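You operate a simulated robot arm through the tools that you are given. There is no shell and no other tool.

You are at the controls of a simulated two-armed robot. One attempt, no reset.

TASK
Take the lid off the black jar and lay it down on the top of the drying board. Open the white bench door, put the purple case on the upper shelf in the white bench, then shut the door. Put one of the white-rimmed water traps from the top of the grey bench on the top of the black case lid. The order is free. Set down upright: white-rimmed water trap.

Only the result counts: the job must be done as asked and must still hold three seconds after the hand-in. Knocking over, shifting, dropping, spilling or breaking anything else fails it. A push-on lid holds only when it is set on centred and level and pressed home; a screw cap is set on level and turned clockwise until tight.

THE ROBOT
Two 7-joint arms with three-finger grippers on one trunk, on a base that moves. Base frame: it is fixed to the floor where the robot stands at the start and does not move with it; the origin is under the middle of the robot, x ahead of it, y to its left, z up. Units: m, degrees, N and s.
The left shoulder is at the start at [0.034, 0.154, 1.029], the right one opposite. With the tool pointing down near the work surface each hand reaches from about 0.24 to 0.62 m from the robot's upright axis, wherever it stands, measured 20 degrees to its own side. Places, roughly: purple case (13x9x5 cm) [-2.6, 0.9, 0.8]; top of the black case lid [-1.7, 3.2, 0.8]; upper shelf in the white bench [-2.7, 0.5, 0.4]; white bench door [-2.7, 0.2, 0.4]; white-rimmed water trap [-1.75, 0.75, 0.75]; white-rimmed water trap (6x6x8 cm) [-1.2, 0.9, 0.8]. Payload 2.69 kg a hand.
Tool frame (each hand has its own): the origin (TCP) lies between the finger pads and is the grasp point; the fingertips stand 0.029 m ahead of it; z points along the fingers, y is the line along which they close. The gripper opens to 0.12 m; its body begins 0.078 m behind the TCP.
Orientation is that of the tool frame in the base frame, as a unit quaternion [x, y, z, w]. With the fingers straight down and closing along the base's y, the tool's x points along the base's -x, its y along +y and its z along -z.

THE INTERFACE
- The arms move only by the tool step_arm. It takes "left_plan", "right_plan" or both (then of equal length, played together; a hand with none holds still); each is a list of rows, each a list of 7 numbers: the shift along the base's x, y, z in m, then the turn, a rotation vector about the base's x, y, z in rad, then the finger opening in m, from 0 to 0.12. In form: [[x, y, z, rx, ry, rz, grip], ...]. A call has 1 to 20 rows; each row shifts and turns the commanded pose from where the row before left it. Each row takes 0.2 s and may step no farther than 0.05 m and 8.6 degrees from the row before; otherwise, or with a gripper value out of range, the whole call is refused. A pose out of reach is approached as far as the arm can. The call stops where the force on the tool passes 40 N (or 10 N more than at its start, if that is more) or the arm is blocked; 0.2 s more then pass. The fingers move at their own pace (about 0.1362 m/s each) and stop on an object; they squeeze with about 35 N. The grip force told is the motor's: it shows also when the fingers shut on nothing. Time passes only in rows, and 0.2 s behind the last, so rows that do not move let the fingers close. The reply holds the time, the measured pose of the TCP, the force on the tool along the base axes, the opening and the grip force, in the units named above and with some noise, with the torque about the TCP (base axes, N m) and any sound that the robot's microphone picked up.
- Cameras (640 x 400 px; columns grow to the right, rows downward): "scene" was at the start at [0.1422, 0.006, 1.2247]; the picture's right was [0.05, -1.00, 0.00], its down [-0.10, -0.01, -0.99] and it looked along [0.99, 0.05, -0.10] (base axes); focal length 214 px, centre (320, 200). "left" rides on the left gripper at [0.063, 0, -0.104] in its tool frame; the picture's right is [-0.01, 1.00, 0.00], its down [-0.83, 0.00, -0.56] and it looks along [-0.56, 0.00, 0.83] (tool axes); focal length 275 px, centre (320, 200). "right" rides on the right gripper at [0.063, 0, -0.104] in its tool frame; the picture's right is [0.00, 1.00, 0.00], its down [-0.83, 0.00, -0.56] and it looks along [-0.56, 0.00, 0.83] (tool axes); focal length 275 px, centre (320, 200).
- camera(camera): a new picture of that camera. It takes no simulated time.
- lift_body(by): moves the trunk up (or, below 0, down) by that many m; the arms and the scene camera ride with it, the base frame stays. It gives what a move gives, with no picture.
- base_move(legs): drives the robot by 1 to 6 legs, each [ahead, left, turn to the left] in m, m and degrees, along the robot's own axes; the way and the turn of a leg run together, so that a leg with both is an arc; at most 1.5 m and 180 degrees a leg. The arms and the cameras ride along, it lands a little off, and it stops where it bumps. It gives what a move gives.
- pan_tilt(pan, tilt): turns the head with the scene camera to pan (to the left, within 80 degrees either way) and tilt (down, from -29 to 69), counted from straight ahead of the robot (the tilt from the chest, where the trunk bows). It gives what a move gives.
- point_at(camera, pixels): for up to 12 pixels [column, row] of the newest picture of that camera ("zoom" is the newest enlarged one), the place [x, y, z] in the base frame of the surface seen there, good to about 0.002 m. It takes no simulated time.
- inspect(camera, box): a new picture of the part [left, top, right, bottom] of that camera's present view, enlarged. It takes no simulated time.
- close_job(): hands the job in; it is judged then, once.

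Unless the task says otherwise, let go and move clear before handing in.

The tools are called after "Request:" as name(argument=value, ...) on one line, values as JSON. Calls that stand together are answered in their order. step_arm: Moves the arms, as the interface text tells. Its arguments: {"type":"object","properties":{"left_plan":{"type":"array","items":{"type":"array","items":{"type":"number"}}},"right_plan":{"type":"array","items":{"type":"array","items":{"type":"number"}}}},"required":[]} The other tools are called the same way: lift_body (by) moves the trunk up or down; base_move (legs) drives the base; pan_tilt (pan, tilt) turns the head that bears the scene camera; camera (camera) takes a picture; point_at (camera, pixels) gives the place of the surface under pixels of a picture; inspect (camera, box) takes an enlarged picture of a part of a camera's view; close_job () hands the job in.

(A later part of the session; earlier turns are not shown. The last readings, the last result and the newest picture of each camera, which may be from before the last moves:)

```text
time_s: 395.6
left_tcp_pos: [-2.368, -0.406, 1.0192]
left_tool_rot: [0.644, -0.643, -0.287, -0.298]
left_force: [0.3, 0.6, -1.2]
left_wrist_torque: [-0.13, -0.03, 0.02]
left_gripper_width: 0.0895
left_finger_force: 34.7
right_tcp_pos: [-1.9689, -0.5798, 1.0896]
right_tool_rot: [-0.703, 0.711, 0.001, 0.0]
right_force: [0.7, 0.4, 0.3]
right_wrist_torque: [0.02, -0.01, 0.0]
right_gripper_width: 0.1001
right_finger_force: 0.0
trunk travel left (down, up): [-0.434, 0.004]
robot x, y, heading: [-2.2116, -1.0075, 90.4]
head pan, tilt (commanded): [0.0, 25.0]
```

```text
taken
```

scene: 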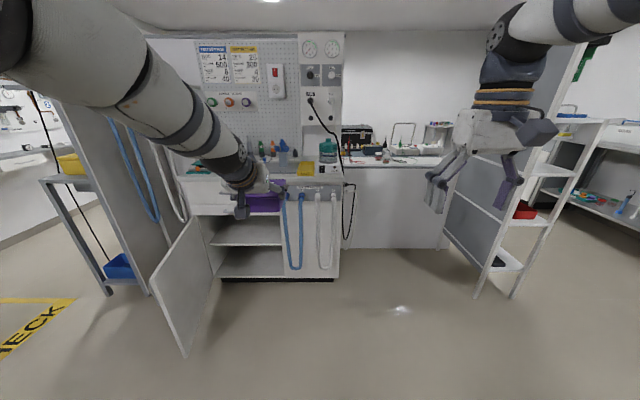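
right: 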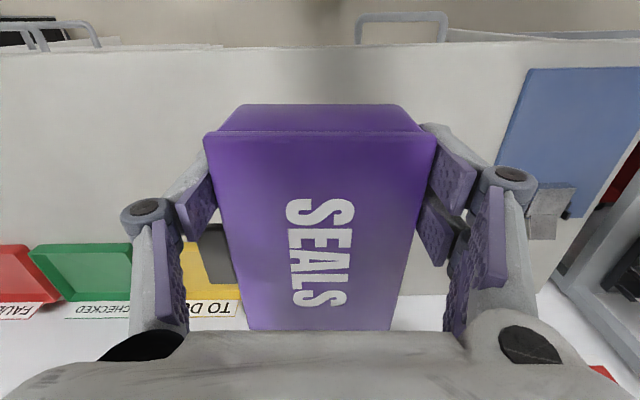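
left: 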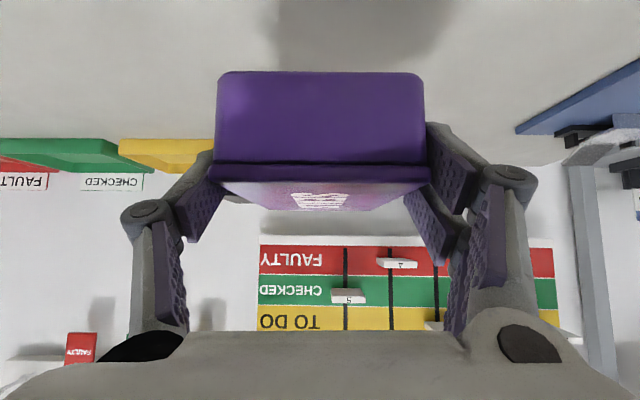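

In front of the white bench with the door open at left. I'll shift left to x≈−2.5 and begin lowering the trunk in steps, re-levelling the case as the trunk bows.

Request:
base_move(legs=[[0, 0.29, 0]])

Request:
lift_body(by=-0.12)

Request:
camera(camera="left")

```text
time_s: 398.5
left_tcp_pos: [-2.6648, -0.4103, 1.0193]
left_tool_rot: [0.646, -0.641, -0.289, -0.298]
left_force: [0.0, 0.6, -1.2]
left_wrist_torque: [-0.13, -0.03, -0.02]
left_gripper_width: 0.0894
left_finger_force: 35.1
right_tcp_pos: [-2.2651, -0.5813, 1.0898]
right_tool_rot: [-0.704, 0.71, 0.0, 0.0]
right_force: [0.4, -0.8, 0.9]
right_wrist_torque: [0.0, -0.05, -0.02]
right_gripper_width: 0.0998
right_finger_force: 0.1
trunk travel left (down, up): [-0.434, 0.004]
robot x, y, heading: [-2.5105, -1.0095, 90.6]
head pan, tilt (commanded): [0.0, 25.0]
```

```text
time_s: 400.0
left_tcp_pos: [-2.6634, -0.4029, 0.7901]
left_tool_rot: [0.671, -0.665, -0.228, -0.238]
left_force: [-0.5, 0.6, -2.1]
left_wrist_torque: [-0.12, 0.02, -0.03]
left_gripper_width: 0.0897
left_finger_force: 34.6
right_tcp_pos: [-2.266, -0.5526, 0.8339]
right_tool_rot: [-0.696, 0.701, -0.11, -0.106]
right_force: [0.7, 0.5, 0.2]
right_wrist_torque: [0.02, -0.01, 0.01]
right_gripper_width: 0.1
right_finger_force: 0.1
trunk travel left (down, up): [-0.314, 0.124]
robot x, y, heading: [-2.5086, -1.0095, 90.5]
head pan, tilt (commanded): [0.0, 25.0]
```

```text
taken
```

left: 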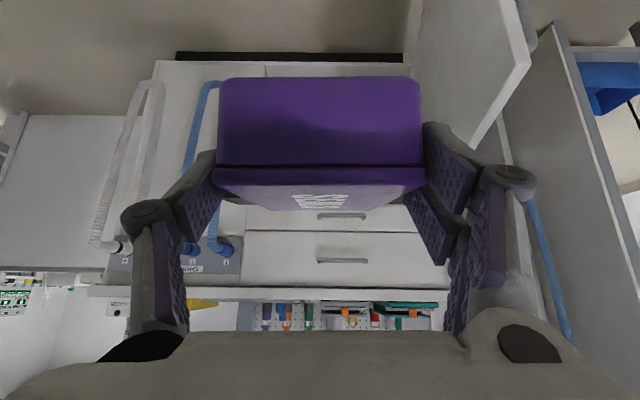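

The trunk bowed 17.6° with this step; the case tips nose-down, so I'll level it again before lowering on.

Request:
step_arm(left_plan=[[0, 0, 0, 0.1024, 0, 0, 0.06], [0, 0, 0, 0.1024, 0, 0, 0.06], [0, 0, 0, 0.1024, 0, 0, 0.06], [0, 0, 0, 0, 0, 0, 0.06]])

Request:
lift_body(by=-0.12)

```text
time_s: 401.0
left_tcp_pos: [-2.6653, -0.4045, 0.7896]
left_tool_rot: [0.626, -0.622, -0.327, -0.338]
left_force: [0.0, 0.8, -1.0]
left_wrist_torque: [-0.1, 0.0, 0.03]
left_gripper_width: 0.0895
left_finger_force: 34.3
right_tcp_pos: [-2.2655, -0.5523, 0.833]
right_tool_rot: [-0.696, 0.702, -0.111, -0.106]
right_force: [0.0, 0.4, -0.6]
right_wrist_torque: [-0.04, 0.0, -0.02]
right_gripper_width: 0.0998
right_finger_force: 0.1
trunk travel left (down, up): [-0.314, 0.124]
robot x, y, heading: [-2.5105, -1.0119, 90.8]
head pan, tilt (commanded): [0.0, 25.0]
```

```text
time_s: 402.5
left_tcp_pos: [-2.6651, -0.4038, 0.6704]
left_tool_rot: [0.626, -0.621, -0.328, -0.338]
left_force: [-0.2, -0.3, -1.7]
left_wrist_torque: [-0.13, 0.04, 0.02]
left_gripper_width: 0.0897
left_finger_force: 34.1
right_tcp_pos: [-2.2642, -0.5512, 0.7134]
right_tool_rot: [-0.695, 0.702, -0.11, -0.108]
right_force: [-1.1, -0.1, 0.3]
right_wrist_torque: [0.01, 0.02, -0.01]
right_gripper_width: 0.1
right_finger_force: 0.0
trunk travel left (down, up): [-0.194, 0.244]
robot x, y, heading: [-2.5081, -1.0061, 90.5]
head pan, tilt (commanded): [0.0, 25.0]
```

The second step lowered straight without more bow; the case is now ~7° nose-up. I'll correct that and lower a further 0.14.

Request:
step_arm(left_plan=[[0, 0, 0, -0.063, 0, 0, 0.06], [0, 0, 0, -0.063, 0, 0, 0.06], [0, 0, 0, 0, 0, 0, 0.06]])

Request:
lift_body(by=-0.14)

Request:
pan_tilt(pan=0, tilt=10)

Request:
camera(camera="scene")

Request:
camera(camera="left")

```text
time_s: 403.3
left_tcp_pos: [-2.6654, -0.4039, 0.6694]
left_tool_rot: [0.646, -0.642, -0.287, -0.297]
left_force: [-0.2, 0.3, -1.8]
left_wrist_torque: [-0.06, -0.01, 0.05]
left_gripper_width: 0.0896
left_finger_force: 35.2
right_tcp_pos: [-2.2649, -0.5516, 0.7121]
right_tool_rot: [-0.696, 0.701, -0.112, -0.108]
right_force: [0.0, 0.1, 0.3]
right_wrist_torque: [0.01, 0.01, 0.03]
right_gripper_width: 0.1002
right_finger_force: 0.0
trunk travel left (down, up): [-0.194, 0.244]
robot x, y, heading: [-2.51, -1.0069, 90.5]
head pan, tilt (commanded): [0.0, 25.0]
```

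```text
time_s: 405.0
left_tcp_pos: [-2.6644, -0.404, 0.5293]
left_tool_rot: [0.646, -0.642, -0.287, -0.297]
left_force: [0.0, 0.0, -2.0]
left_wrist_torque: [-0.13, 0.02, -0.02]
left_gripper_width: 0.0898
left_finger_force: 34.7
right_tcp_pos: [-2.2649, -0.5321, 0.5046]
right_tool_rot: [-0.684, 0.691, -0.166, -0.164]
right_force: [0.3, 0.4, 0.5]
right_wrist_torque: [0.0, 0.0, 0.0]
right_gripper_width: 0.0997
right_finger_force: 0.0
trunk travel left (down, up): [-0.054, 0.384]
robot x, y, heading: [-2.5096, -1.0075, 90.7]
head pan, tilt (commanded): [0.0, 25.0]
```

```text
time_s: 405.7
left_tcp_pos: [-2.6642, -0.4047, 0.5289]
left_tool_rot: [0.647, -0.641, -0.287, -0.297]
left_force: [-0.6, 0.5, -1.4]
left_wrist_torque: [-0.09, -0.04, -0.02]
left_gripper_width: 0.09
left_finger_force: 34.8
right_tcp_pos: [-2.2651, -0.5332, 0.5036]
right_tool_rot: [-0.684, 0.691, -0.166, -0.164]
right_force: [0.0, 0.2, -0.2]
right_wrist_torque: [-0.03, -0.01, 0.01]
right_gripper_width: 0.0998
right_finger_force: 0.1
trunk travel left (down, up): [-0.054, 0.384]
robot x, y, heading: [-2.5107, -1.0081, 90.9]
head pan, tilt (commanded): [0.0, 10.0]
```

```text
taken
```

scene: 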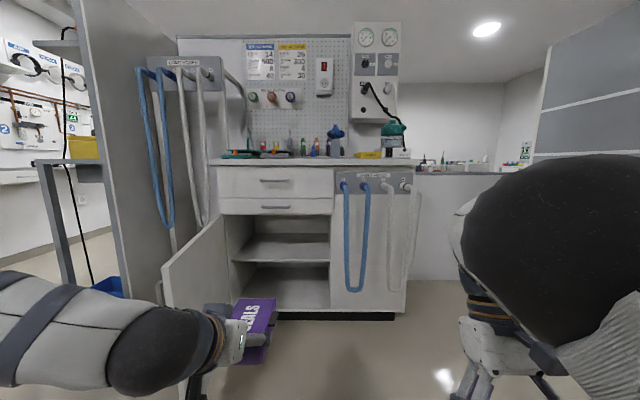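

```text
taken
```

left: 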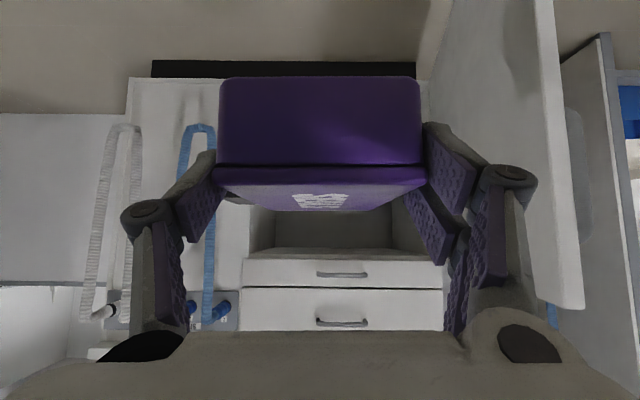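

The case is level at z≈0.53, in line with the opening. I need to know where my left forearm/elbow and the door are before driving forward.

Request:
point_at(camera="scene", pixels=[[150, 340], [80, 310], [15, 290], [15, 340], [180, 250], [160, 262], [221, 220], [280, 245], [280, 215], [245, 205], [330, 230], [395, 245]])

```text
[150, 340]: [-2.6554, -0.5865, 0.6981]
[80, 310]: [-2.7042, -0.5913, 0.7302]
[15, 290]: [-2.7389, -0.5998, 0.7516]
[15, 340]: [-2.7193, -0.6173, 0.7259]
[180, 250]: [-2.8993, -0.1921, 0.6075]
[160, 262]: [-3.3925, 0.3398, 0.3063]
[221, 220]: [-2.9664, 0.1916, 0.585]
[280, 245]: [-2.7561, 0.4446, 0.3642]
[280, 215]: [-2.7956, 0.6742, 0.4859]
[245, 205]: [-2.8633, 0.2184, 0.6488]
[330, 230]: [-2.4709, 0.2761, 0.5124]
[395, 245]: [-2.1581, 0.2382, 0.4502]
```

The forearm is above the door's top edge (0.61). I'll extend the left arm forward 17 cm and lower it to z≈0.435 before driving in.

Request:
step_arm(left_plan=[[0, 0.025, -0.013, 0, 0, 0, 0.06], [0, 0.025, -0.013, 0, 0, 0, 0.06], [0, 0.025, -0.014, 0, 0, 0, 0.06], [0, 0.025, -0.014, 0, 0, 0, 0.06], [0, 0.025, -0.014, 0, 0, 0, 0.06], [0, 0.025, -0.014, 0, 0, 0, 0.06], [0, 0.02, -0.012, 0, 0, 0, 0.06], [0, 0, 0, 0, 0, 0, 0.06]])

Request:
camera(camera="scene")

Request:
camera(camera="left")

```text
time_s: 407.5
left_tcp_pos: [-2.664, -0.2352, 0.4349]
left_tool_rot: [0.646, -0.642, -0.287, -0.297]
left_force: [-0.8, -0.4, -2.7]
left_wrist_torque: [-0.07, 0.0, 0.03]
left_gripper_width: 0.0898
left_finger_force: 35.2
right_tcp_pos: [-2.2654, -0.5327, 0.5027]
right_tool_rot: [-0.684, 0.691, -0.166, -0.163]
right_force: [-0.1, -0.5, -0.3]
right_wrist_torque: [-0.01, -0.01, -0.01]
right_gripper_width: 0.0999
right_finger_force: 0.0
trunk travel left (down, up): [-0.054, 0.384]
robot x, y, heading: [-2.511, -1.0058, 90.5]
head pan, tilt (commanded): [0.0, 10.0]
```

```text
taken
```

scene: 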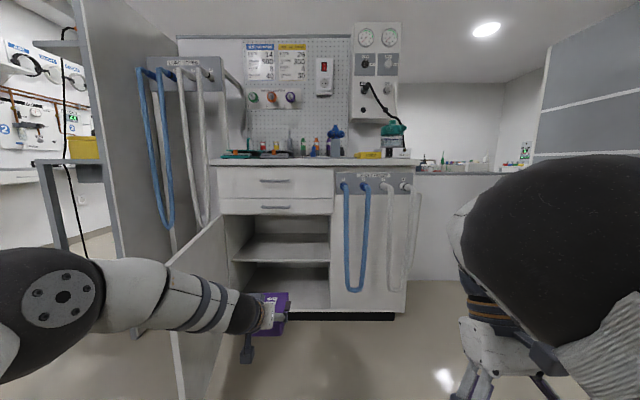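

```text
taken
```

left: 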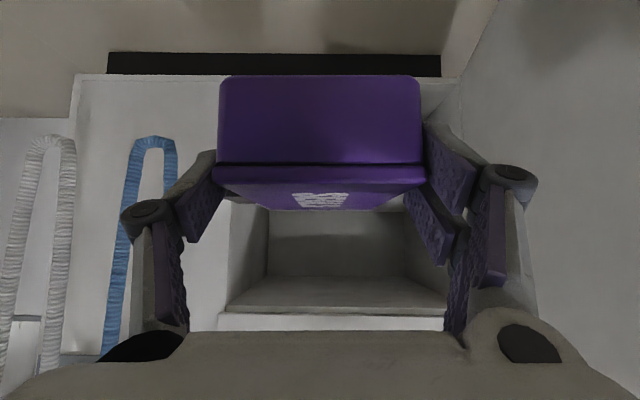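

Request:
point_at(camera="scene", pixels=[[60, 260], [60, 300], [60, 360], [10, 300], [100, 300], [140, 285], [200, 300], [170, 345], [245, 345], [205, 240]])

```text
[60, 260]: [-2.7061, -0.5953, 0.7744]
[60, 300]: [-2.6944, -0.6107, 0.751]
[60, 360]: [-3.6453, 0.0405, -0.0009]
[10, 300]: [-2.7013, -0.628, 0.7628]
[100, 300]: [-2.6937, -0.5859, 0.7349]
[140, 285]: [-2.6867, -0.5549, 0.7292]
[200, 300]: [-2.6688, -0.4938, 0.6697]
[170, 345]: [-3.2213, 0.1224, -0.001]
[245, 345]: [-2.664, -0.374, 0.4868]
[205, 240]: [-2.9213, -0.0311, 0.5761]
```

The elbow sits at x≈−2.75, well inside of the door. Driving forward 0.3 m, then checking.

Request:
base_move(legs=[[0.3, 0, 0]])

Request:
camera(camera="left")

Request:
camera(camera="scene")

```text
time_s: 409.6
left_tcp_pos: [-2.6691, 0.0622, 0.4342]
left_tool_rot: [0.647, -0.64, -0.288, -0.297]
left_force: [-1.1, -1.6, -2.5]
left_wrist_torque: [-0.11, 0.01, -0.01]
left_gripper_width: 0.0895
left_finger_force: 34.5
right_tcp_pos: [-2.2686, -0.2353, 0.5037]
right_tool_rot: [-0.685, 0.69, -0.167, -0.164]
right_force: [-0.8, 0.1, 0.9]
right_wrist_torque: [0.0, 0.0, -0.01]
right_gripper_width: 0.1
right_finger_force: 0.0
trunk travel left (down, up): [-0.054, 0.384]
robot x, y, heading: [-2.5162, -0.713, 90.7]
head pan, tilt (commanded): [0.0, 10.0]
```

```text
taken
```

left: 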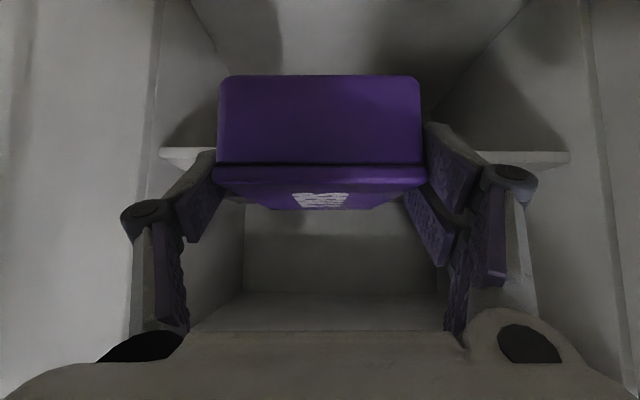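

```text
taken
```

scene: 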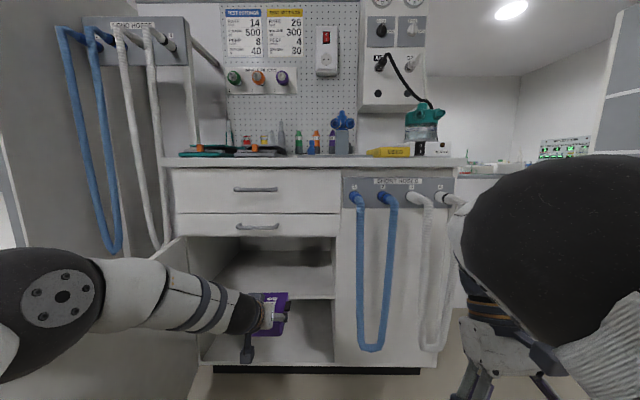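

Everything lines up: the shelf edge shows at row ~155 either side of the case, 2 cm below the case's bottom. Advancing another 0.19 m.

Request:
base_move(legs=[[0.1, 0, 0]])

Request:
base_move(legs=[[0.1, 0, 0]])

Request:
camera(camera="left")

Request:
camera(camera="scene")

```text
time_s: 410.7
left_tcp_pos: [-2.6713, 0.1623, 0.4346]
left_tool_rot: [0.647, -0.641, -0.287, -0.297]
left_force: [0.1, 0.3, -2.3]
left_wrist_torque: [-0.12, 0.01, -0.02]
left_gripper_width: 0.0897
left_finger_force: 34.6
right_tcp_pos: [-2.2714, -0.135, 0.5043]
right_tool_rot: [-0.686, 0.689, -0.167, -0.163]
right_force: [0.0, 0.1, -0.1]
right_wrist_torque: [0.03, -0.01, 0.01]
right_gripper_width: 0.1
right_finger_force: 0.1
trunk travel left (down, up): [-0.054, 0.384]
robot x, y, heading: [-2.5163, -0.612, 90.8]
head pan, tilt (commanded): [0.0, 10.0]
```

```text
time_s: 411.9
left_tcp_pos: [-2.6715, 0.2642, 0.4341]
left_tool_rot: [0.647, -0.641, -0.287, -0.297]
left_force: [-0.2, 0.1, -2.0]
left_wrist_torque: [-0.1, 0.0, 0.0]
left_gripper_width: 0.09
left_finger_force: 34.8
right_tcp_pos: [-2.2723, -0.0335, 0.5043]
right_tool_rot: [-0.685, 0.69, -0.167, -0.164]
right_force: [0.8, -0.1, -0.3]
right_wrist_torque: [0.01, 0.01, 0.01]
right_gripper_width: 0.1
right_finger_force: 0.0
trunk travel left (down, up): [-0.054, 0.384]
robot x, y, heading: [-2.5141, -0.5095, 90.8]
head pan, tilt (commanded): [0.0, 10.0]
```

```text
taken
```

left: 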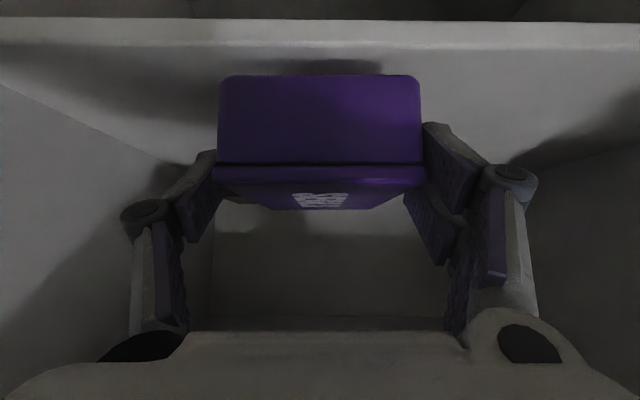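

```text
taken
```

scene: 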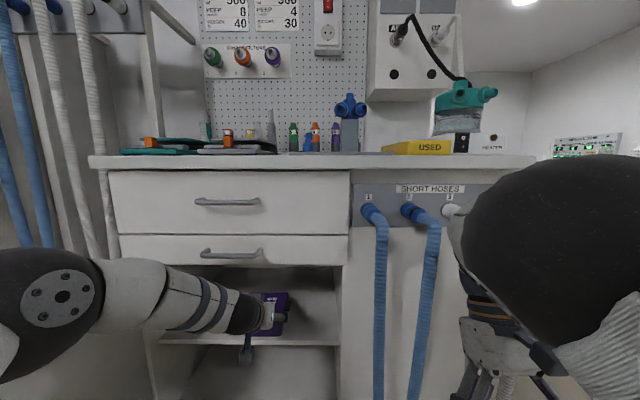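

Request:
point_at(camera="left", pixels=[[100, 35], [100, 50], [100, 70], [320, 66], [320, 85], [320, 150], [540, 35], [540, 60], [320, 172]])

```text
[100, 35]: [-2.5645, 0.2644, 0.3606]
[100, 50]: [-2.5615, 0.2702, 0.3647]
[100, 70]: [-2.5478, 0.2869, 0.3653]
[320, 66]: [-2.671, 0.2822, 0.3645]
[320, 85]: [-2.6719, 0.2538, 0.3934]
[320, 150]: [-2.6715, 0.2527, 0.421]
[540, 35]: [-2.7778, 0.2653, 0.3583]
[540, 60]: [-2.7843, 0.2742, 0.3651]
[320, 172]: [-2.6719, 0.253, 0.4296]
```

The shelf's front edge is at y≈0.265 and the case's near end at 0.253, so I need ~3 cm more before lowering.

Request:
base_move(legs=[[0.04, 0, 0]])

Request:
step_arm(left_plan=[[0, 0, -0.006, 0, 0, 0, 0.06], [0, 0, -0.005, 0, 0, 0, 0.06], [0, 0, -0.003, 0, 0, 0, 0.06], [0, 0, 0, 0, 0, 0, 0.06]])

```text
time_s: 412.8
left_tcp_pos: [-2.6722, 0.3047, 0.4341]
left_tool_rot: [0.647, -0.64, -0.288, -0.297]
left_force: [-0.6, 0.0, -2.5]
left_wrist_torque: [-0.12, 0.0, 0.01]
left_gripper_width: 0.0899
left_finger_force: 34.8
right_tcp_pos: [-2.2719, 0.0083, 0.5037]
right_tool_rot: [-0.685, 0.69, -0.167, -0.163]
right_force: [0.2, 0.1, 0.4]
right_wrist_torque: [-0.01, -0.04, 0.02]
right_gripper_width: 0.0998
right_finger_force: 0.0
trunk travel left (down, up): [-0.054, 0.384]
robot x, y, heading: [-2.5162, -0.4706, 90.9]
head pan, tilt (commanded): [0.0, 10.0]
```

```text
time_s: 413.8
left_tcp_pos: [-2.6717, 0.3039, 0.4197]
left_tool_rot: [0.647, -0.64, -0.288, -0.297]
left_force: [-0.6, -0.6, -1.9]
left_wrist_torque: [-0.11, -0.04, -0.03]
left_gripper_width: 0.0898
left_finger_force: 35.0
right_tcp_pos: [-2.2709, 0.0079, 0.5043]
right_tool_rot: [-0.685, 0.69, -0.167, -0.164]
right_force: [-0.5, -1.1, -0.1]
right_wrist_torque: [-0.04, -0.02, 0.02]
right_gripper_width: 0.1001
right_finger_force: 0.0
trunk travel left (down, up): [-0.054, 0.384]
robot x, y, heading: [-2.5196, -0.4707, 90.8]
head pan, tilt (commanded): [0.0, 10.0]
```

Request:
step_arm(left_plan=[[0, 0, -0.002, 0, 0, 0, 0.06], [0, 0, -0.002, 0, 0, 0, 0.06], [0, 0, -0.001, 0, 0, 0, 0.06], [0, 0, 0, 0, 0, 0, 0.06]])

Request:
camera(camera="left")

```text
time_s: 414.8
left_tcp_pos: [-2.6737, 0.3035, 0.4167]
left_tool_rot: [0.647, -0.641, -0.288, -0.297]
left_force: [-0.4, 0.1, -0.5]
left_wrist_torque: [-0.04, 0.0, -0.02]
left_gripper_width: 0.0897
left_finger_force: 34.9
right_tcp_pos: [-2.2709, 0.0069, 0.5043]
right_tool_rot: [-0.685, 0.69, -0.166, -0.164]
right_force: [-0.7, -0.2, -0.9]
right_wrist_torque: [-0.03, 0.02, -0.03]
right_gripper_width: 0.1002
right_finger_force: 0.1
trunk travel left (down, up): [-0.054, 0.384]
robot x, y, heading: [-2.5169, -0.468, 90.7]
head pan, tilt (commanded): [0.0, 10.0]
```

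```text
taken
```

left: 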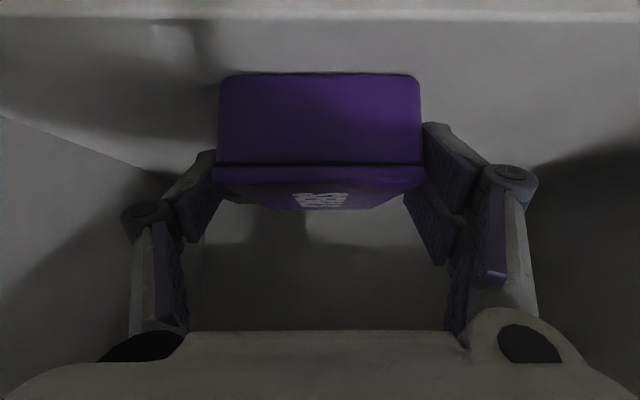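

Request:
step_arm(left_plan=[[0, 0, -0.0015, 0, 0, 0, 0.06], [0, 0, -0.001, 0, 0, 0, 0.06], [0, 0, 0, 0, 0, 0, 0.06]])

```text
time_s: 415.6
left_tcp_pos: [-2.6722, 0.3061, 0.4149]
left_tool_rot: [0.647, -0.64, -0.289, -0.297]
left_force: [-0.7, -0.9, 5.6]
left_wrist_torque: [0.75, 0.37, 0.1]
left_gripper_width: 0.0896
left_finger_force: 35.2
right_tcp_pos: [-2.2704, 0.0065, 0.5044]
right_tool_rot: [-0.686, 0.69, -0.167, -0.163]
right_force: [0.1, -0.2, 0.2]
right_wrist_torque: [-0.01, -0.02, -0.02]
right_gripper_width: 0.0999
right_finger_force: 0.1
trunk travel left (down, up): [-0.054, 0.384]
robot x, y, heading: [-2.5187, -0.4713, 90.8]
head pan, tilt (commanded): [0.0, 10.0]
```

The case rests on the shelf (5.6 N). Opening the fingers and backing straight out a little.

Request:
step_arm(left_plan=[[0, 0, 0, 0, 0, 0, 0.09], [0, 0, 0, 0, 0, 0, 0.105], [0, 0, 0.001, 0, 0, 0, 0.115], [0, 0, 0.001, 0, 0, 0, 0.115]])

Request:
camera(camera="left")

Request:
base_move(legs=[[-0.1, 0, 0]])

Request:
camera(camera="left")

```text
time_s: 416.6
left_tcp_pos: [-2.6723, 0.3049, 0.4144]
left_tool_rot: [0.647, -0.641, -0.287, -0.297]
left_force: [-0.6, -0.4, 1.2]
left_wrist_torque: [-0.01, 0.02, 0.03]
left_gripper_width: 0.1151
left_finger_force: 0.1
right_tcp_pos: [-2.2717, 0.0082, 0.5036]
right_tool_rot: [-0.685, 0.69, -0.167, -0.163]
right_force: [0.9, -0.5, -0.5]
right_wrist_torque: [0.0, 0.0, 0.02]
right_gripper_width: 0.0999
right_finger_force: 0.1
trunk travel left (down, up): [-0.054, 0.384]
robot x, y, heading: [-2.516, -0.471, 90.6]
head pan, tilt (commanded): [0.0, 10.0]
```

```text
taken
```

left: 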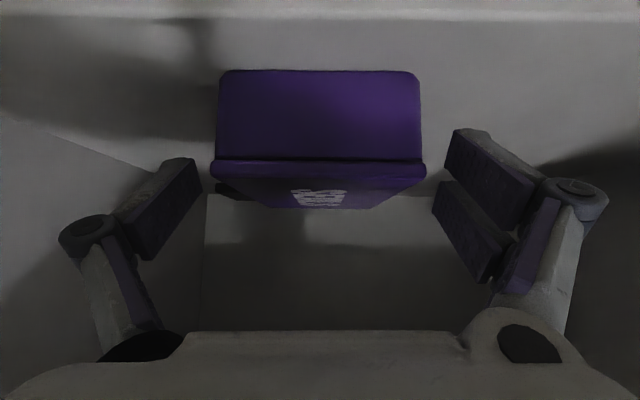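

```text
time_s: 417.7
left_tcp_pos: [-2.6727, 0.2071, 0.4152]
left_tool_rot: [0.648, -0.64, -0.287, -0.297]
left_force: [0.5, 0.2, -0.2]
left_wrist_torque: [0.02, -0.01, -0.02]
left_gripper_width: 0.1151
left_finger_force: 0.1
right_tcp_pos: [-2.2712, -0.09, 0.5031]
right_tool_rot: [-0.685, 0.69, -0.167, -0.164]
right_force: [0.7, 0.4, 1.2]
right_wrist_torque: [0.01, -0.01, 0.01]
right_gripper_width: 0.0998
right_finger_force: 0.0
trunk travel left (down, up): [-0.054, 0.384]
robot x, y, heading: [-2.5179, -0.5673, 90.7]
head pan, tilt (commanded): [0.0, 10.0]
```

```text
taken
```

left: 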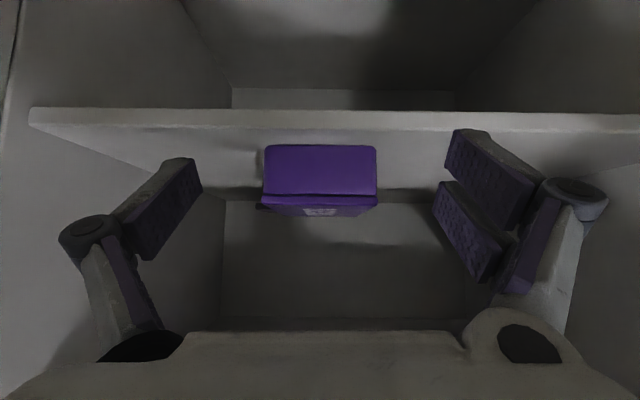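

The case sits on the upper shelf, released. I'll verify its position relative to the shelf edge.

Request:
point_at(camera="left", pixels=[[320, 160], [320, 185], [320, 205], [270, 160], [372, 160], [320, 115], [320, 135], [100, 125], [320, 150]])

Request:
camera(camera="scene")

```text
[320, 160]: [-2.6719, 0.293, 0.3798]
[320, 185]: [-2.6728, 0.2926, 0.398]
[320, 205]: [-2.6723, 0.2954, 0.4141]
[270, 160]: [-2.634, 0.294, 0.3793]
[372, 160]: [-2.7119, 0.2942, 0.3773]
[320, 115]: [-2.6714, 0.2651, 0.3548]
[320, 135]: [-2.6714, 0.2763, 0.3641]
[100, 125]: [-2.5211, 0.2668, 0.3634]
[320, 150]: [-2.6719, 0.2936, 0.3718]
```

```text
taken
```

scene: 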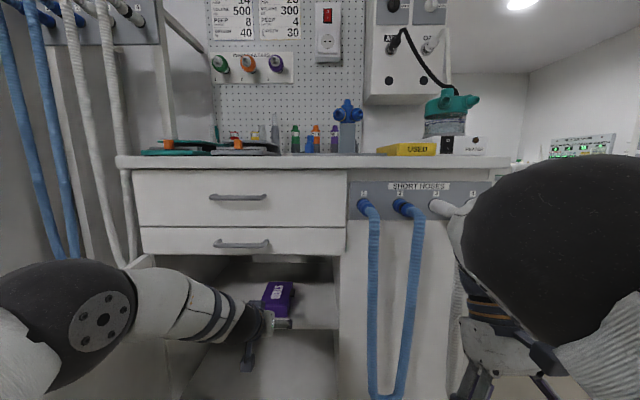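

The case's near end is 2.8 cm inside the shelf edge, firmly on the upper shelf and 5 cm clear of the door plane. Now to shut the door I'll back out and line the left hand up with the handle on the door's outer side.

Request:
base_move(legs=[[-0.3, 0, 0], [-0.3, 0, 0]])

Request:
step_arm(left_plan=[[0, 0.01, 0.015, 0.1, 0, 0, 0.06], [0, 0.01, 0.015, 0.1, 0, 0, 0.06], [0, 0.01, 0.015, 0.1, 0, 0, 0.06], [0, 0.01, 0.015, 0.07, 0, 0, 0.06], [0, 0.01, 0.01, 0, 0, 0, 0.06], [0, 0.0, 0.01, 0, 0, 0, 0.06], [0, 0, 0, 0, 0, 0, 0.06]])

Request:
camera(camera="left")

Request:
camera(camera="scene")

```text
time_s: 421.4
left_tcp_pos: [-2.6665, -0.3972, 0.4154]
left_tool_rot: [0.65, -0.638, -0.288, -0.296]
left_force: [-0.1, -0.9, 0.2]
left_wrist_torque: [0.01, -0.02, 0.01]
left_gripper_width: 0.115
left_finger_force: 0.1
right_tcp_pos: [-2.2641, -0.6913, 0.5043]
right_tool_rot: [-0.687, 0.688, -0.168, -0.163]
right_force: [0.0, 0.8, 0.3]
right_wrist_torque: [-0.01, 0.01, 0.0]
right_gripper_width: 0.0997
right_finger_force: 0.0
trunk travel left (down, up): [-0.054, 0.384]
robot x, y, heading: [-2.5044, -1.17, 90.9]
head pan, tilt (commanded): [0.0, 10.0]
```

```text
time_s: 423.0
left_tcp_pos: [-2.6669, -0.3475, 0.4952]
left_tool_rot: [0.584, -0.574, -0.401, -0.41]
left_force: [0.1, 0.0, 0.6]
left_wrist_torque: [-0.02, 0.01, 0.02]
left_gripper_width: 0.0599
left_finger_force: 0.0
right_tcp_pos: [-2.2637, -0.691, 0.5031]
right_tool_rot: [-0.687, 0.688, -0.167, -0.163]
right_force: [-0.6, 0.2, 0.1]
right_wrist_torque: [-0.03, -0.01, 0.02]
right_gripper_width: 0.1001
right_finger_force: 0.1
trunk travel left (down, up): [-0.054, 0.384]
robot x, y, heading: [-2.5047, -1.1702, 91.1]
head pan, tilt (commanded): [0.0, 10.0]
```

```text
taken
```

left: 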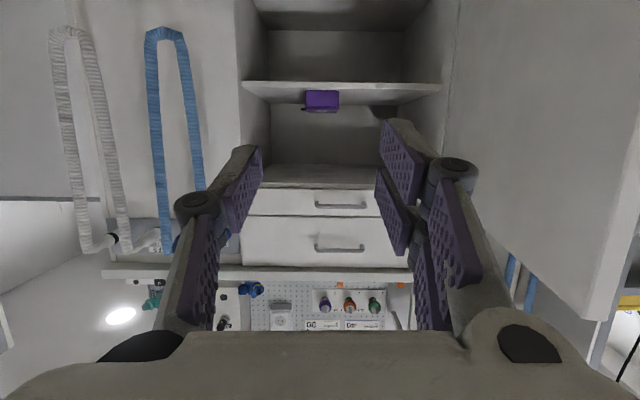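

```text
taken
```

scene: 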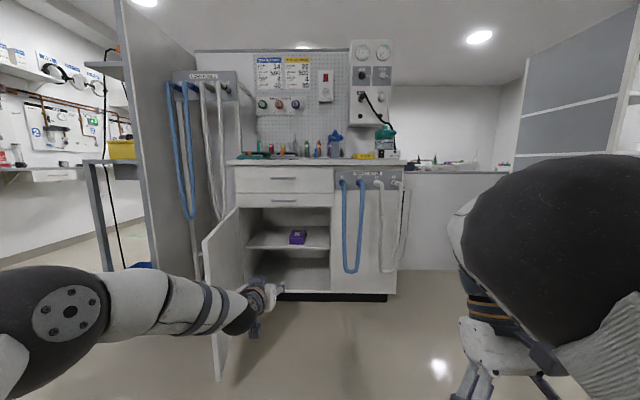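

The case shows on the upper shelf at (298, 237). I'll back 5 cm and sidle left so the hand lines up with the handle bar on the door's outer side.

Request:
base_move(legs=[[-0.05, 0, -1], [0, 0.25, 0]])

Request:
camera(camera="left")

Request:
camera(camera="scene")

```text
time_s: 426.0
left_tcp_pos: [-2.9021, -0.3946, 0.4946]
left_tool_rot: [0.58, -0.579, -0.398, -0.413]
left_force: [0.5, 0.0, -0.1]
left_wrist_torque: [-0.01, -0.03, -0.02]
left_gripper_width: 0.0602
left_finger_force: 0.1
right_tcp_pos: [-2.5038, -0.744, 0.5036]
right_tool_rot: [-0.683, 0.692, -0.167, -0.163]
right_force: [-0.2, -0.1, 0.7]
right_wrist_torque: [-0.01, -0.01, 0.01]
right_gripper_width: 0.1
right_finger_force: 0.1
trunk travel left (down, up): [-0.054, 0.384]
robot x, y, heading: [-2.7548, -1.2211, 90.2]
head pan, tilt (commanded): [0.0, 10.0]
```

```text
taken
```

left: 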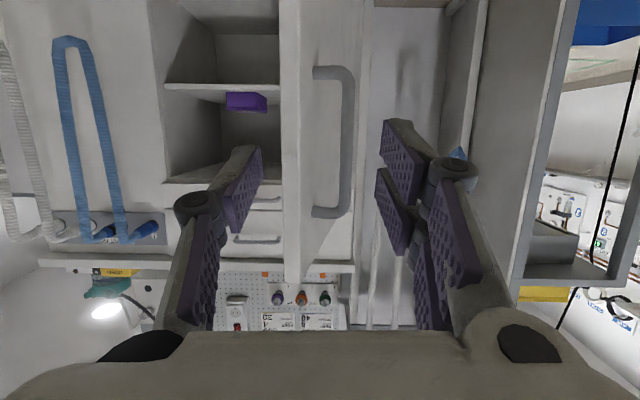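

```text
taken
```

scene: 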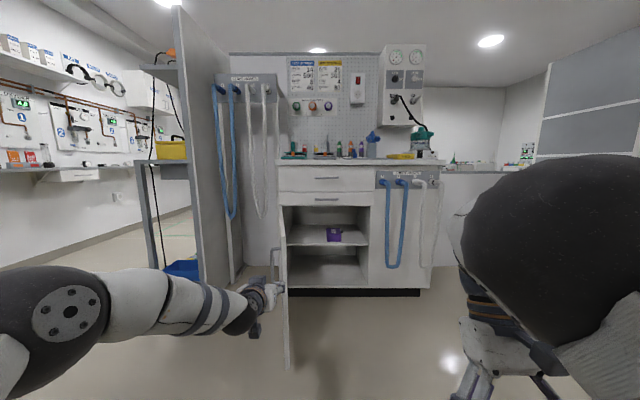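

Request:
point_at(camera="left", pixels=[[348, 100], [348, 140], [347, 180], [330, 72], [330, 212], [290, 140], [298, 100], [315, 140]])

```text
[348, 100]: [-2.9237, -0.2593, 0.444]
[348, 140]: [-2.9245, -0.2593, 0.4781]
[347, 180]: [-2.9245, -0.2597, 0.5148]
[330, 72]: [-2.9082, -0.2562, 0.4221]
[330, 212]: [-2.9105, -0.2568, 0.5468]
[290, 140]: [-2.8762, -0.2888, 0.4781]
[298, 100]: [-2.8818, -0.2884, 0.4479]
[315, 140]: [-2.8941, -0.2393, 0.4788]
```

Bar centre is at about (−2.924, −0.254) with a 27 mm gap to the door face (x≈−2.891). I'll place the hand so the slim single finger enters that gap, bar near the fingertips.

Request:
step_arm(left_plan=[[-0.019, 0, 0, 0, 0, 0, 0.05], [-0.0195, 0, 0, 0, 0, 0, 0.05], [0, 0, 0, 0, 0, 0, 0.05]])

Request:
base_move(legs=[[0.075, 0, 0]])

Request:
camera(camera="left")

Request:
point_at(camera="left", pixels=[[300, 80], [300, 120], [300, 160], [260, 120], [220, 120]])

```text
time_s: 426.8
left_tcp_pos: [-2.9406, -0.396, 0.4943]
left_tool_rot: [-0.579, 0.579, 0.397, 0.414]
left_force: [-0.6, 0.1, -0.9]
left_wrist_torque: [-0.01, 0.0, 0.0]
left_gripper_width: 0.05
left_finger_force: 0.0
right_tcp_pos: [-2.5051, -0.7449, 0.5044]
right_tool_rot: [-0.682, 0.693, -0.166, -0.164]
right_force: [-0.1, -0.2, -0.9]
right_wrist_torque: [-0.02, -0.02, 0.01]
right_gripper_width: 0.1001
right_finger_force: 0.0
trunk travel left (down, up): [-0.054, 0.384]
robot x, y, heading: [-2.7542, -1.221, 90.0]
head pan, tilt (commanded): [0.0, 10.0]
```

```text
time_s: 427.9
left_tcp_pos: [-2.9392, -0.3203, 0.4943]
left_tool_rot: [-0.579, 0.579, 0.397, 0.414]
left_force: [0.5, 0.0, 0.8]
left_wrist_torque: [0.02, 0.02, 0.02]
left_gripper_width: 0.0499
left_finger_force: 0.1
right_tcp_pos: [-2.5038, -0.67, 0.5049]
right_tool_rot: [-0.682, 0.693, -0.166, -0.165]
right_force: [0.2, 0.2, -0.4]
right_wrist_torque: [0.01, -0.02, 0.01]
right_gripper_width: 0.0998
right_finger_force: 0.1
trunk travel left (down, up): [-0.054, 0.384]
robot x, y, heading: [-2.7536, -1.144, 90.2]
head pan, tilt (commanded): [0.0, 10.0]
```

```text
taken
```

left: 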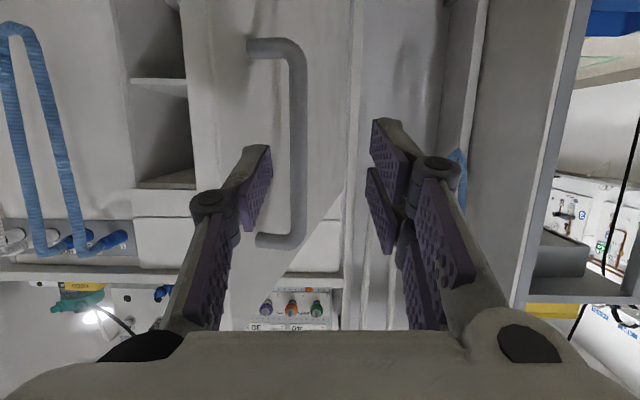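

```text
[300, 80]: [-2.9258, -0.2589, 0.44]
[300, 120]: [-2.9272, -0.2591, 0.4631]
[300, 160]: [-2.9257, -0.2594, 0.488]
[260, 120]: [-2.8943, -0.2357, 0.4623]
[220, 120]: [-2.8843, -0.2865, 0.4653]
```

The finger tip lines up with the gap between bar and door. Advancing 4.5 cm.

Request:
base_move(legs=[[0.045, 0, 0]])

Request:
camera(camera="left")

```text
time_s: 428.8
left_tcp_pos: [-2.939, -0.2743, 0.4945]
left_tool_rot: [0.579, -0.579, -0.398, -0.414]
left_force: [0.8, 0.2, 0.2]
left_wrist_torque: [0.02, 0.0, -0.03]
left_gripper_width: 0.05
left_finger_force: 0.1
right_tcp_pos: [-2.5038, -0.6248, 0.5043]
right_tool_rot: [-0.682, 0.693, -0.165, -0.164]
right_force: [0.4, -0.2, -0.4]
right_wrist_torque: [0.03, 0.02, 0.02]
right_gripper_width: 0.1
right_finger_force: 0.1
trunk travel left (down, up): [-0.054, 0.384]
robot x, y, heading: [-2.7567, -1.1016, 90.3]
head pan, tilt (commanded): [0.0, 10.0]
```

```text
taken
```

left: 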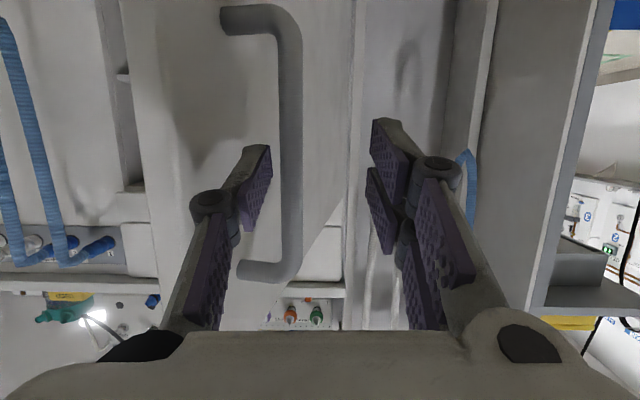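

The bar is between the fingers with no contact force. Closing on it.

Request:
step_arm(left_plan=[[0, 0, 0, 0, 0, 0, 0.03], [0, 0, 0, 0, 0, 0, 0.0], [0, 0, 0, 0, 0, 0, 0.0], [0, 0, 0, 0, 0, 0, 0.0]])

Request:
camera(camera="left")

```text
time_s: 429.8
left_tcp_pos: [-2.9393, -0.2765, 0.4939]
left_tool_rot: [-0.579, 0.58, 0.397, 0.413]
left_force: [-0.5, -1.4, -1.0]
left_wrist_torque: [0.17, 0.57, 0.0]
left_gripper_width: 0.0118
left_finger_force: 38.7
right_tcp_pos: [-2.5041, -0.6256, 0.5044]
right_tool_rot: [-0.682, 0.693, -0.166, -0.165]
right_force: [0.5, -0.2, -0.5]
right_wrist_torque: [0.02, 0.0, 0.0]
right_gripper_width: 0.0998
right_finger_force: 0.1
trunk travel left (down, up): [-0.054, 0.384]
robot x, y, heading: [-2.7556, -1.1011, 90.0]
head pan, tilt (commanded): [0.0, 10.0]
```

```text
taken
```

left: 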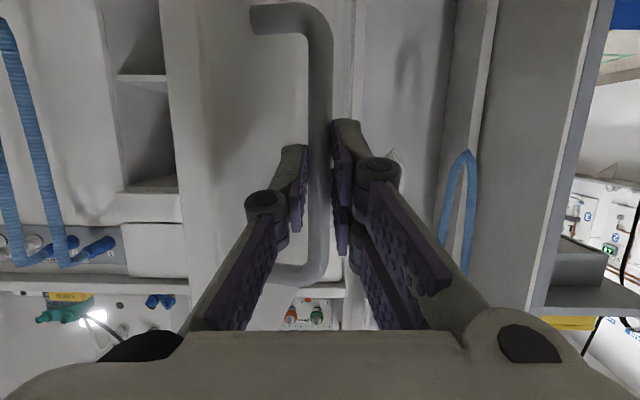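

Gripped (11.8 mm). Now I retrace the opening arc in reverse, first ~10° and then on, watching forces.

Request:
base_move(legs=[[0.015, -0.079, 0]])

Request:
base_move(legs=[[0.029, -0.079, 0]])

```text
time_s: 431.1
left_tcp_pos: [-2.8605, -0.2604, 0.4943]
left_tool_rot: [-0.578, 0.58, 0.397, 0.415]
left_force: [2.0, -7.6, -1.7]
left_wrist_torque: [-0.18, 0.7, -0.09]
left_gripper_width: 0.0118
left_finger_force: 39.1
right_tcp_pos: [-2.4258, -0.6083, 0.5042]
right_tool_rot: [-0.682, 0.693, -0.166, -0.164]
right_force: [-0.2, -0.5, -0.3]
right_wrist_torque: [-0.04, -0.01, 0.0]
right_gripper_width: 0.1001
right_finger_force: 0.0
trunk travel left (down, up): [-0.054, 0.384]
robot x, y, heading: [-2.675, -1.0846, 90.1]
head pan, tilt (commanded): [0.0, 10.0]
```

```text
time_s: 432.3
left_tcp_pos: [-2.7823, -0.2305, 0.4938]
left_tool_rot: [-0.578, 0.58, 0.398, 0.413]
left_force: [2.2, -4.5, -1.1]
left_wrist_torque: [0.02, 0.82, -0.08]
left_gripper_width: 0.0117
left_finger_force: 38.7
right_tcp_pos: [-2.3479, -0.5823, 0.5038]
right_tool_rot: [-0.682, 0.693, -0.165, -0.164]
right_force: [0.5, -0.1, 0.9]
right_wrist_torque: [0.01, 0.0, -0.03]
right_gripper_width: 0.1
right_finger_force: 0.1
trunk travel left (down, up): [-0.054, 0.384]
robot x, y, heading: [-2.5974, -1.055, 89.9]
head pan, tilt (commanded): [0.0, 10.0]
```

Forces stay below 8 N; the door follows. Continuing to ~50°, ~40° and ~30°.

Request:
base_move(legs=[[0.042, -0.073, 0]])

Request:
base_move(legs=[[0.054, -0.065, 0]])

Request:
base_move(legs=[[0.064, -0.054, 0]])

Request:
camera(camera="scene")

```text
time_s: 433.6
left_tcp_pos: [-2.7112, -0.1876, 0.494]
left_tool_rot: [-0.579, 0.579, 0.398, 0.413]
left_force: [3.8, -5.4, -1.0]
left_wrist_torque: [0.2, 0.94, -0.12]
left_gripper_width: 0.0119
left_finger_force: 38.8
right_tcp_pos: [-2.2759, -0.5388, 0.5053]
right_tool_rot: [-0.682, 0.693, -0.166, -0.164]
right_force: [0.3, -0.4, 0.1]
right_wrist_torque: [0.02, 0.03, 0.03]
right_gripper_width: 0.0999
right_finger_force: 0.0
trunk travel left (down, up): [-0.054, 0.384]
robot x, y, heading: [-2.5258, -1.0165, 90.3]
head pan, tilt (commanded): [0.0, 10.0]
```

```text
time_s: 434.7
left_tcp_pos: [-2.6467, -0.1345, 0.4944]
left_tool_rot: [-0.578, 0.581, 0.397, 0.413]
left_force: [0.7, -2.3, 0.5]
left_wrist_torque: [0.54, 1.02, -0.13]
left_gripper_width: 0.0118
left_finger_force: 38.5
right_tcp_pos: [-2.2119, -0.4853, 0.5051]
right_tool_rot: [-0.682, 0.693, -0.165, -0.164]
right_force: [-0.3, -0.3, -0.6]
right_wrist_torque: [-0.03, 0.01, -0.01]
right_gripper_width: 0.1
right_finger_force: 0.1
trunk travel left (down, up): [-0.054, 0.384]
robot x, y, heading: [-2.4628, -0.9566, 90.1]
head pan, tilt (commanded): [0.0, 10.0]
```

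```text
time_s: 435.8
left_tcp_pos: [-2.5916, -0.07, 0.4944]
left_tool_rot: [-0.578, 0.58, 0.398, 0.413]
left_force: [14.0, -9.6, 1.2]
left_wrist_torque: [0.5, 0.79, -0.3]
left_gripper_width: 0.0121
left_finger_force: 38.4
right_tcp_pos: [-2.1581, -0.4208, 0.5038]
right_tool_rot: [-0.682, 0.693, -0.165, -0.164]
right_force: [0.4, -0.9, 0.9]
right_wrist_torque: [0.03, 0.01, 0.01]
right_gripper_width: 0.1001
right_finger_force: 0.0
trunk travel left (down, up): [-0.054, 0.384]
robot x, y, heading: [-2.4103, -0.8974, 89.9]
head pan, tilt (commanded): [0.0, 10.0]
```

```text
taken
```

scene: 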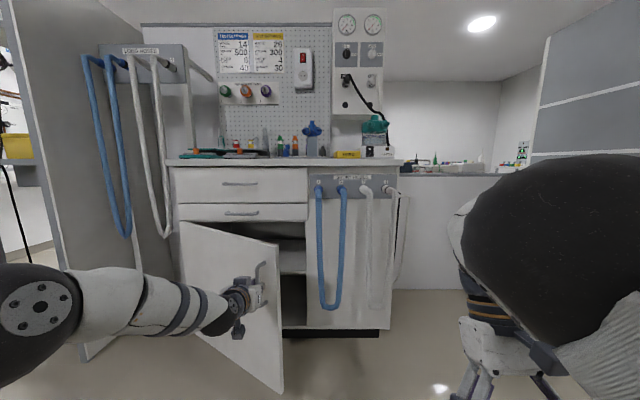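

The door is down to ~30°. Continuing to 20° and 10°.

Request:
base_move(legs=[[0.073, -0.046, 0]])

Request:
base_move(legs=[[0.079, -0.029, 0]])

Request:
camera(camera="scene")

Request:
camera(camera="left")

```text
time_s: 436.9
left_tcp_pos: [-2.5498, 0.0034, 0.4956]
left_tool_rot: [-0.578, 0.58, 0.398, 0.413]
left_force: [-10.1, 5.2, 1.5]
left_wrist_torque: [0.4, 1.19, 0.12]
left_gripper_width: 0.0117
left_finger_force: 38.4
right_tcp_pos: [-2.1138, -0.3476, 0.5037]
right_tool_rot: [-0.682, 0.693, -0.167, -0.163]
right_force: [-0.4, 0.6, -0.4]
right_wrist_torque: [0.02, 0.0, 0.0]
right_gripper_width: 0.0998
right_finger_force: 0.1
trunk travel left (down, up): [-0.054, 0.384]
robot x, y, heading: [-2.3633, -0.8222, 90.0]
head pan, tilt (commanded): [0.0, 10.0]
```

```text
time_s: 438.0
left_tcp_pos: [-2.5204, 0.0827, 0.494]
left_tool_rot: [-0.577, 0.581, 0.398, 0.413]
left_force: [8.8, -3.6, 0.7]
left_wrist_torque: [0.28, 0.88, -0.17]
left_gripper_width: 0.0115
left_finger_force: 37.9
right_tcp_pos: [-2.0854, -0.2667, 0.5052]
right_tool_rot: [-0.682, 0.693, -0.165, -0.164]
right_force: [-0.5, 0.3, 0.5]
right_wrist_torque: [-0.01, -0.03, 0.02]
right_gripper_width: 0.1001
right_finger_force: 0.0
trunk travel left (down, up): [-0.054, 0.384]
robot x, y, heading: [-2.3353, -0.7416, 90.1]
head pan, tilt (commanded): [0.0, 10.0]
```

```text
taken
```

scene: 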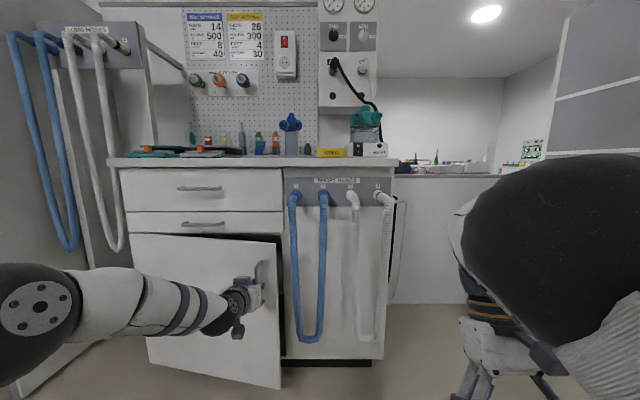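

```text
taken
```

left: 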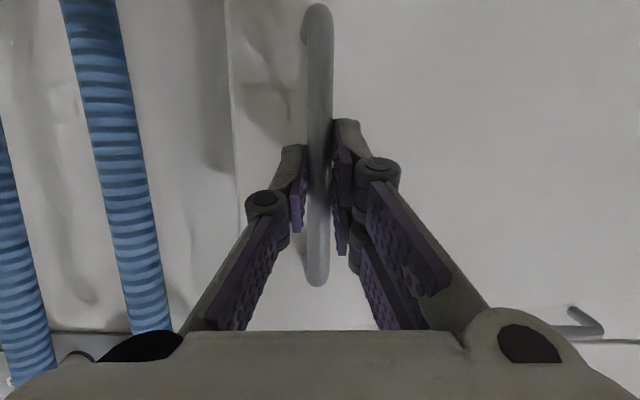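

Only ~10° remains. Closing in with 6 cm, then the last 2 cm with a firm finish.

Request:
base_move(legs=[[0.06, -0.012, 0]])

Request:
base_move(legs=[[0.022, -0.003, 0]])

Request:
camera(camera="scene")

```text
time_s: 439.0
left_tcp_pos: [-2.507, 0.1419, 0.4949]
left_tool_rot: [-0.577, 0.581, 0.398, 0.413]
left_force: [4.1, 0.0, 0.7]
left_wrist_torque: [0.36, 0.95, -0.12]
left_gripper_width: 0.0113
left_finger_force: 38.1
right_tcp_pos: [-2.0729, -0.2081, 0.504]
right_tool_rot: [-0.683, 0.693, -0.166, -0.163]
right_force: [1.0, 0.3, -0.4]
right_wrist_torque: [0.02, 0.02, -0.02]
right_gripper_width: 0.1
right_finger_force: 0.1
trunk travel left (down, up): [-0.054, 0.384]
robot x, y, heading: [-2.3236, -0.6854, 90.2]
head pan, tilt (commanded): [0.0, 10.0]
```

```text
time_s: 439.8
left_tcp_pos: [-2.5052, 0.1643, 0.4946]
left_tool_rot: [-0.577, 0.581, 0.398, 0.413]
left_force: [-0.3, 2.2, 0.0]
left_wrist_torque: [0.67, 0.99, -0.04]
left_gripper_width: 0.0116
left_finger_force: 38.0
right_tcp_pos: [-2.0704, -0.1862, 0.5044]
right_tool_rot: [-0.682, 0.693, -0.165, -0.163]
right_force: [0.9, 0.1, -0.6]
right_wrist_torque: [-0.01, -0.01, 0.02]
right_gripper_width: 0.1
right_finger_force: 0.1
trunk travel left (down, up): [-0.054, 0.384]
robot x, y, heading: [-2.3212, -0.6612, 90.1]
head pan, tilt (commanded): [0.0, 10.0]
```

```text
taken
```

scene: 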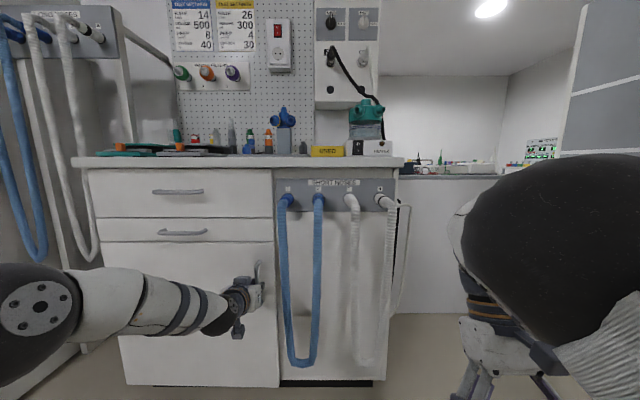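

The door looks shut; I'll measure its face against the original 0.2185 and push further if needed.

Request:
point_at(camera="scene", pixels=[[150, 280], [200, 270], [260, 340], [270, 300], [268, 370], [190, 370], [258, 268], [200, 223], [296, 340]])

Request:
camera(camera="left")

```text
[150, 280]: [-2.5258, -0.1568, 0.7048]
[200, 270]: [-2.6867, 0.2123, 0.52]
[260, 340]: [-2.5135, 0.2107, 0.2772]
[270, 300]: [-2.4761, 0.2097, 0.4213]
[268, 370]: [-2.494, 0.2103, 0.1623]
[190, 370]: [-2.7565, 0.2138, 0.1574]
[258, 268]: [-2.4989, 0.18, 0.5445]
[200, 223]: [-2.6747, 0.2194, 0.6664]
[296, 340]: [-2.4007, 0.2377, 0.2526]
```

```text
taken
```

left: 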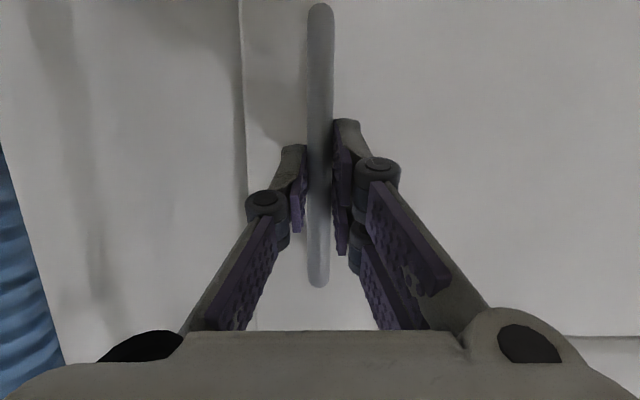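

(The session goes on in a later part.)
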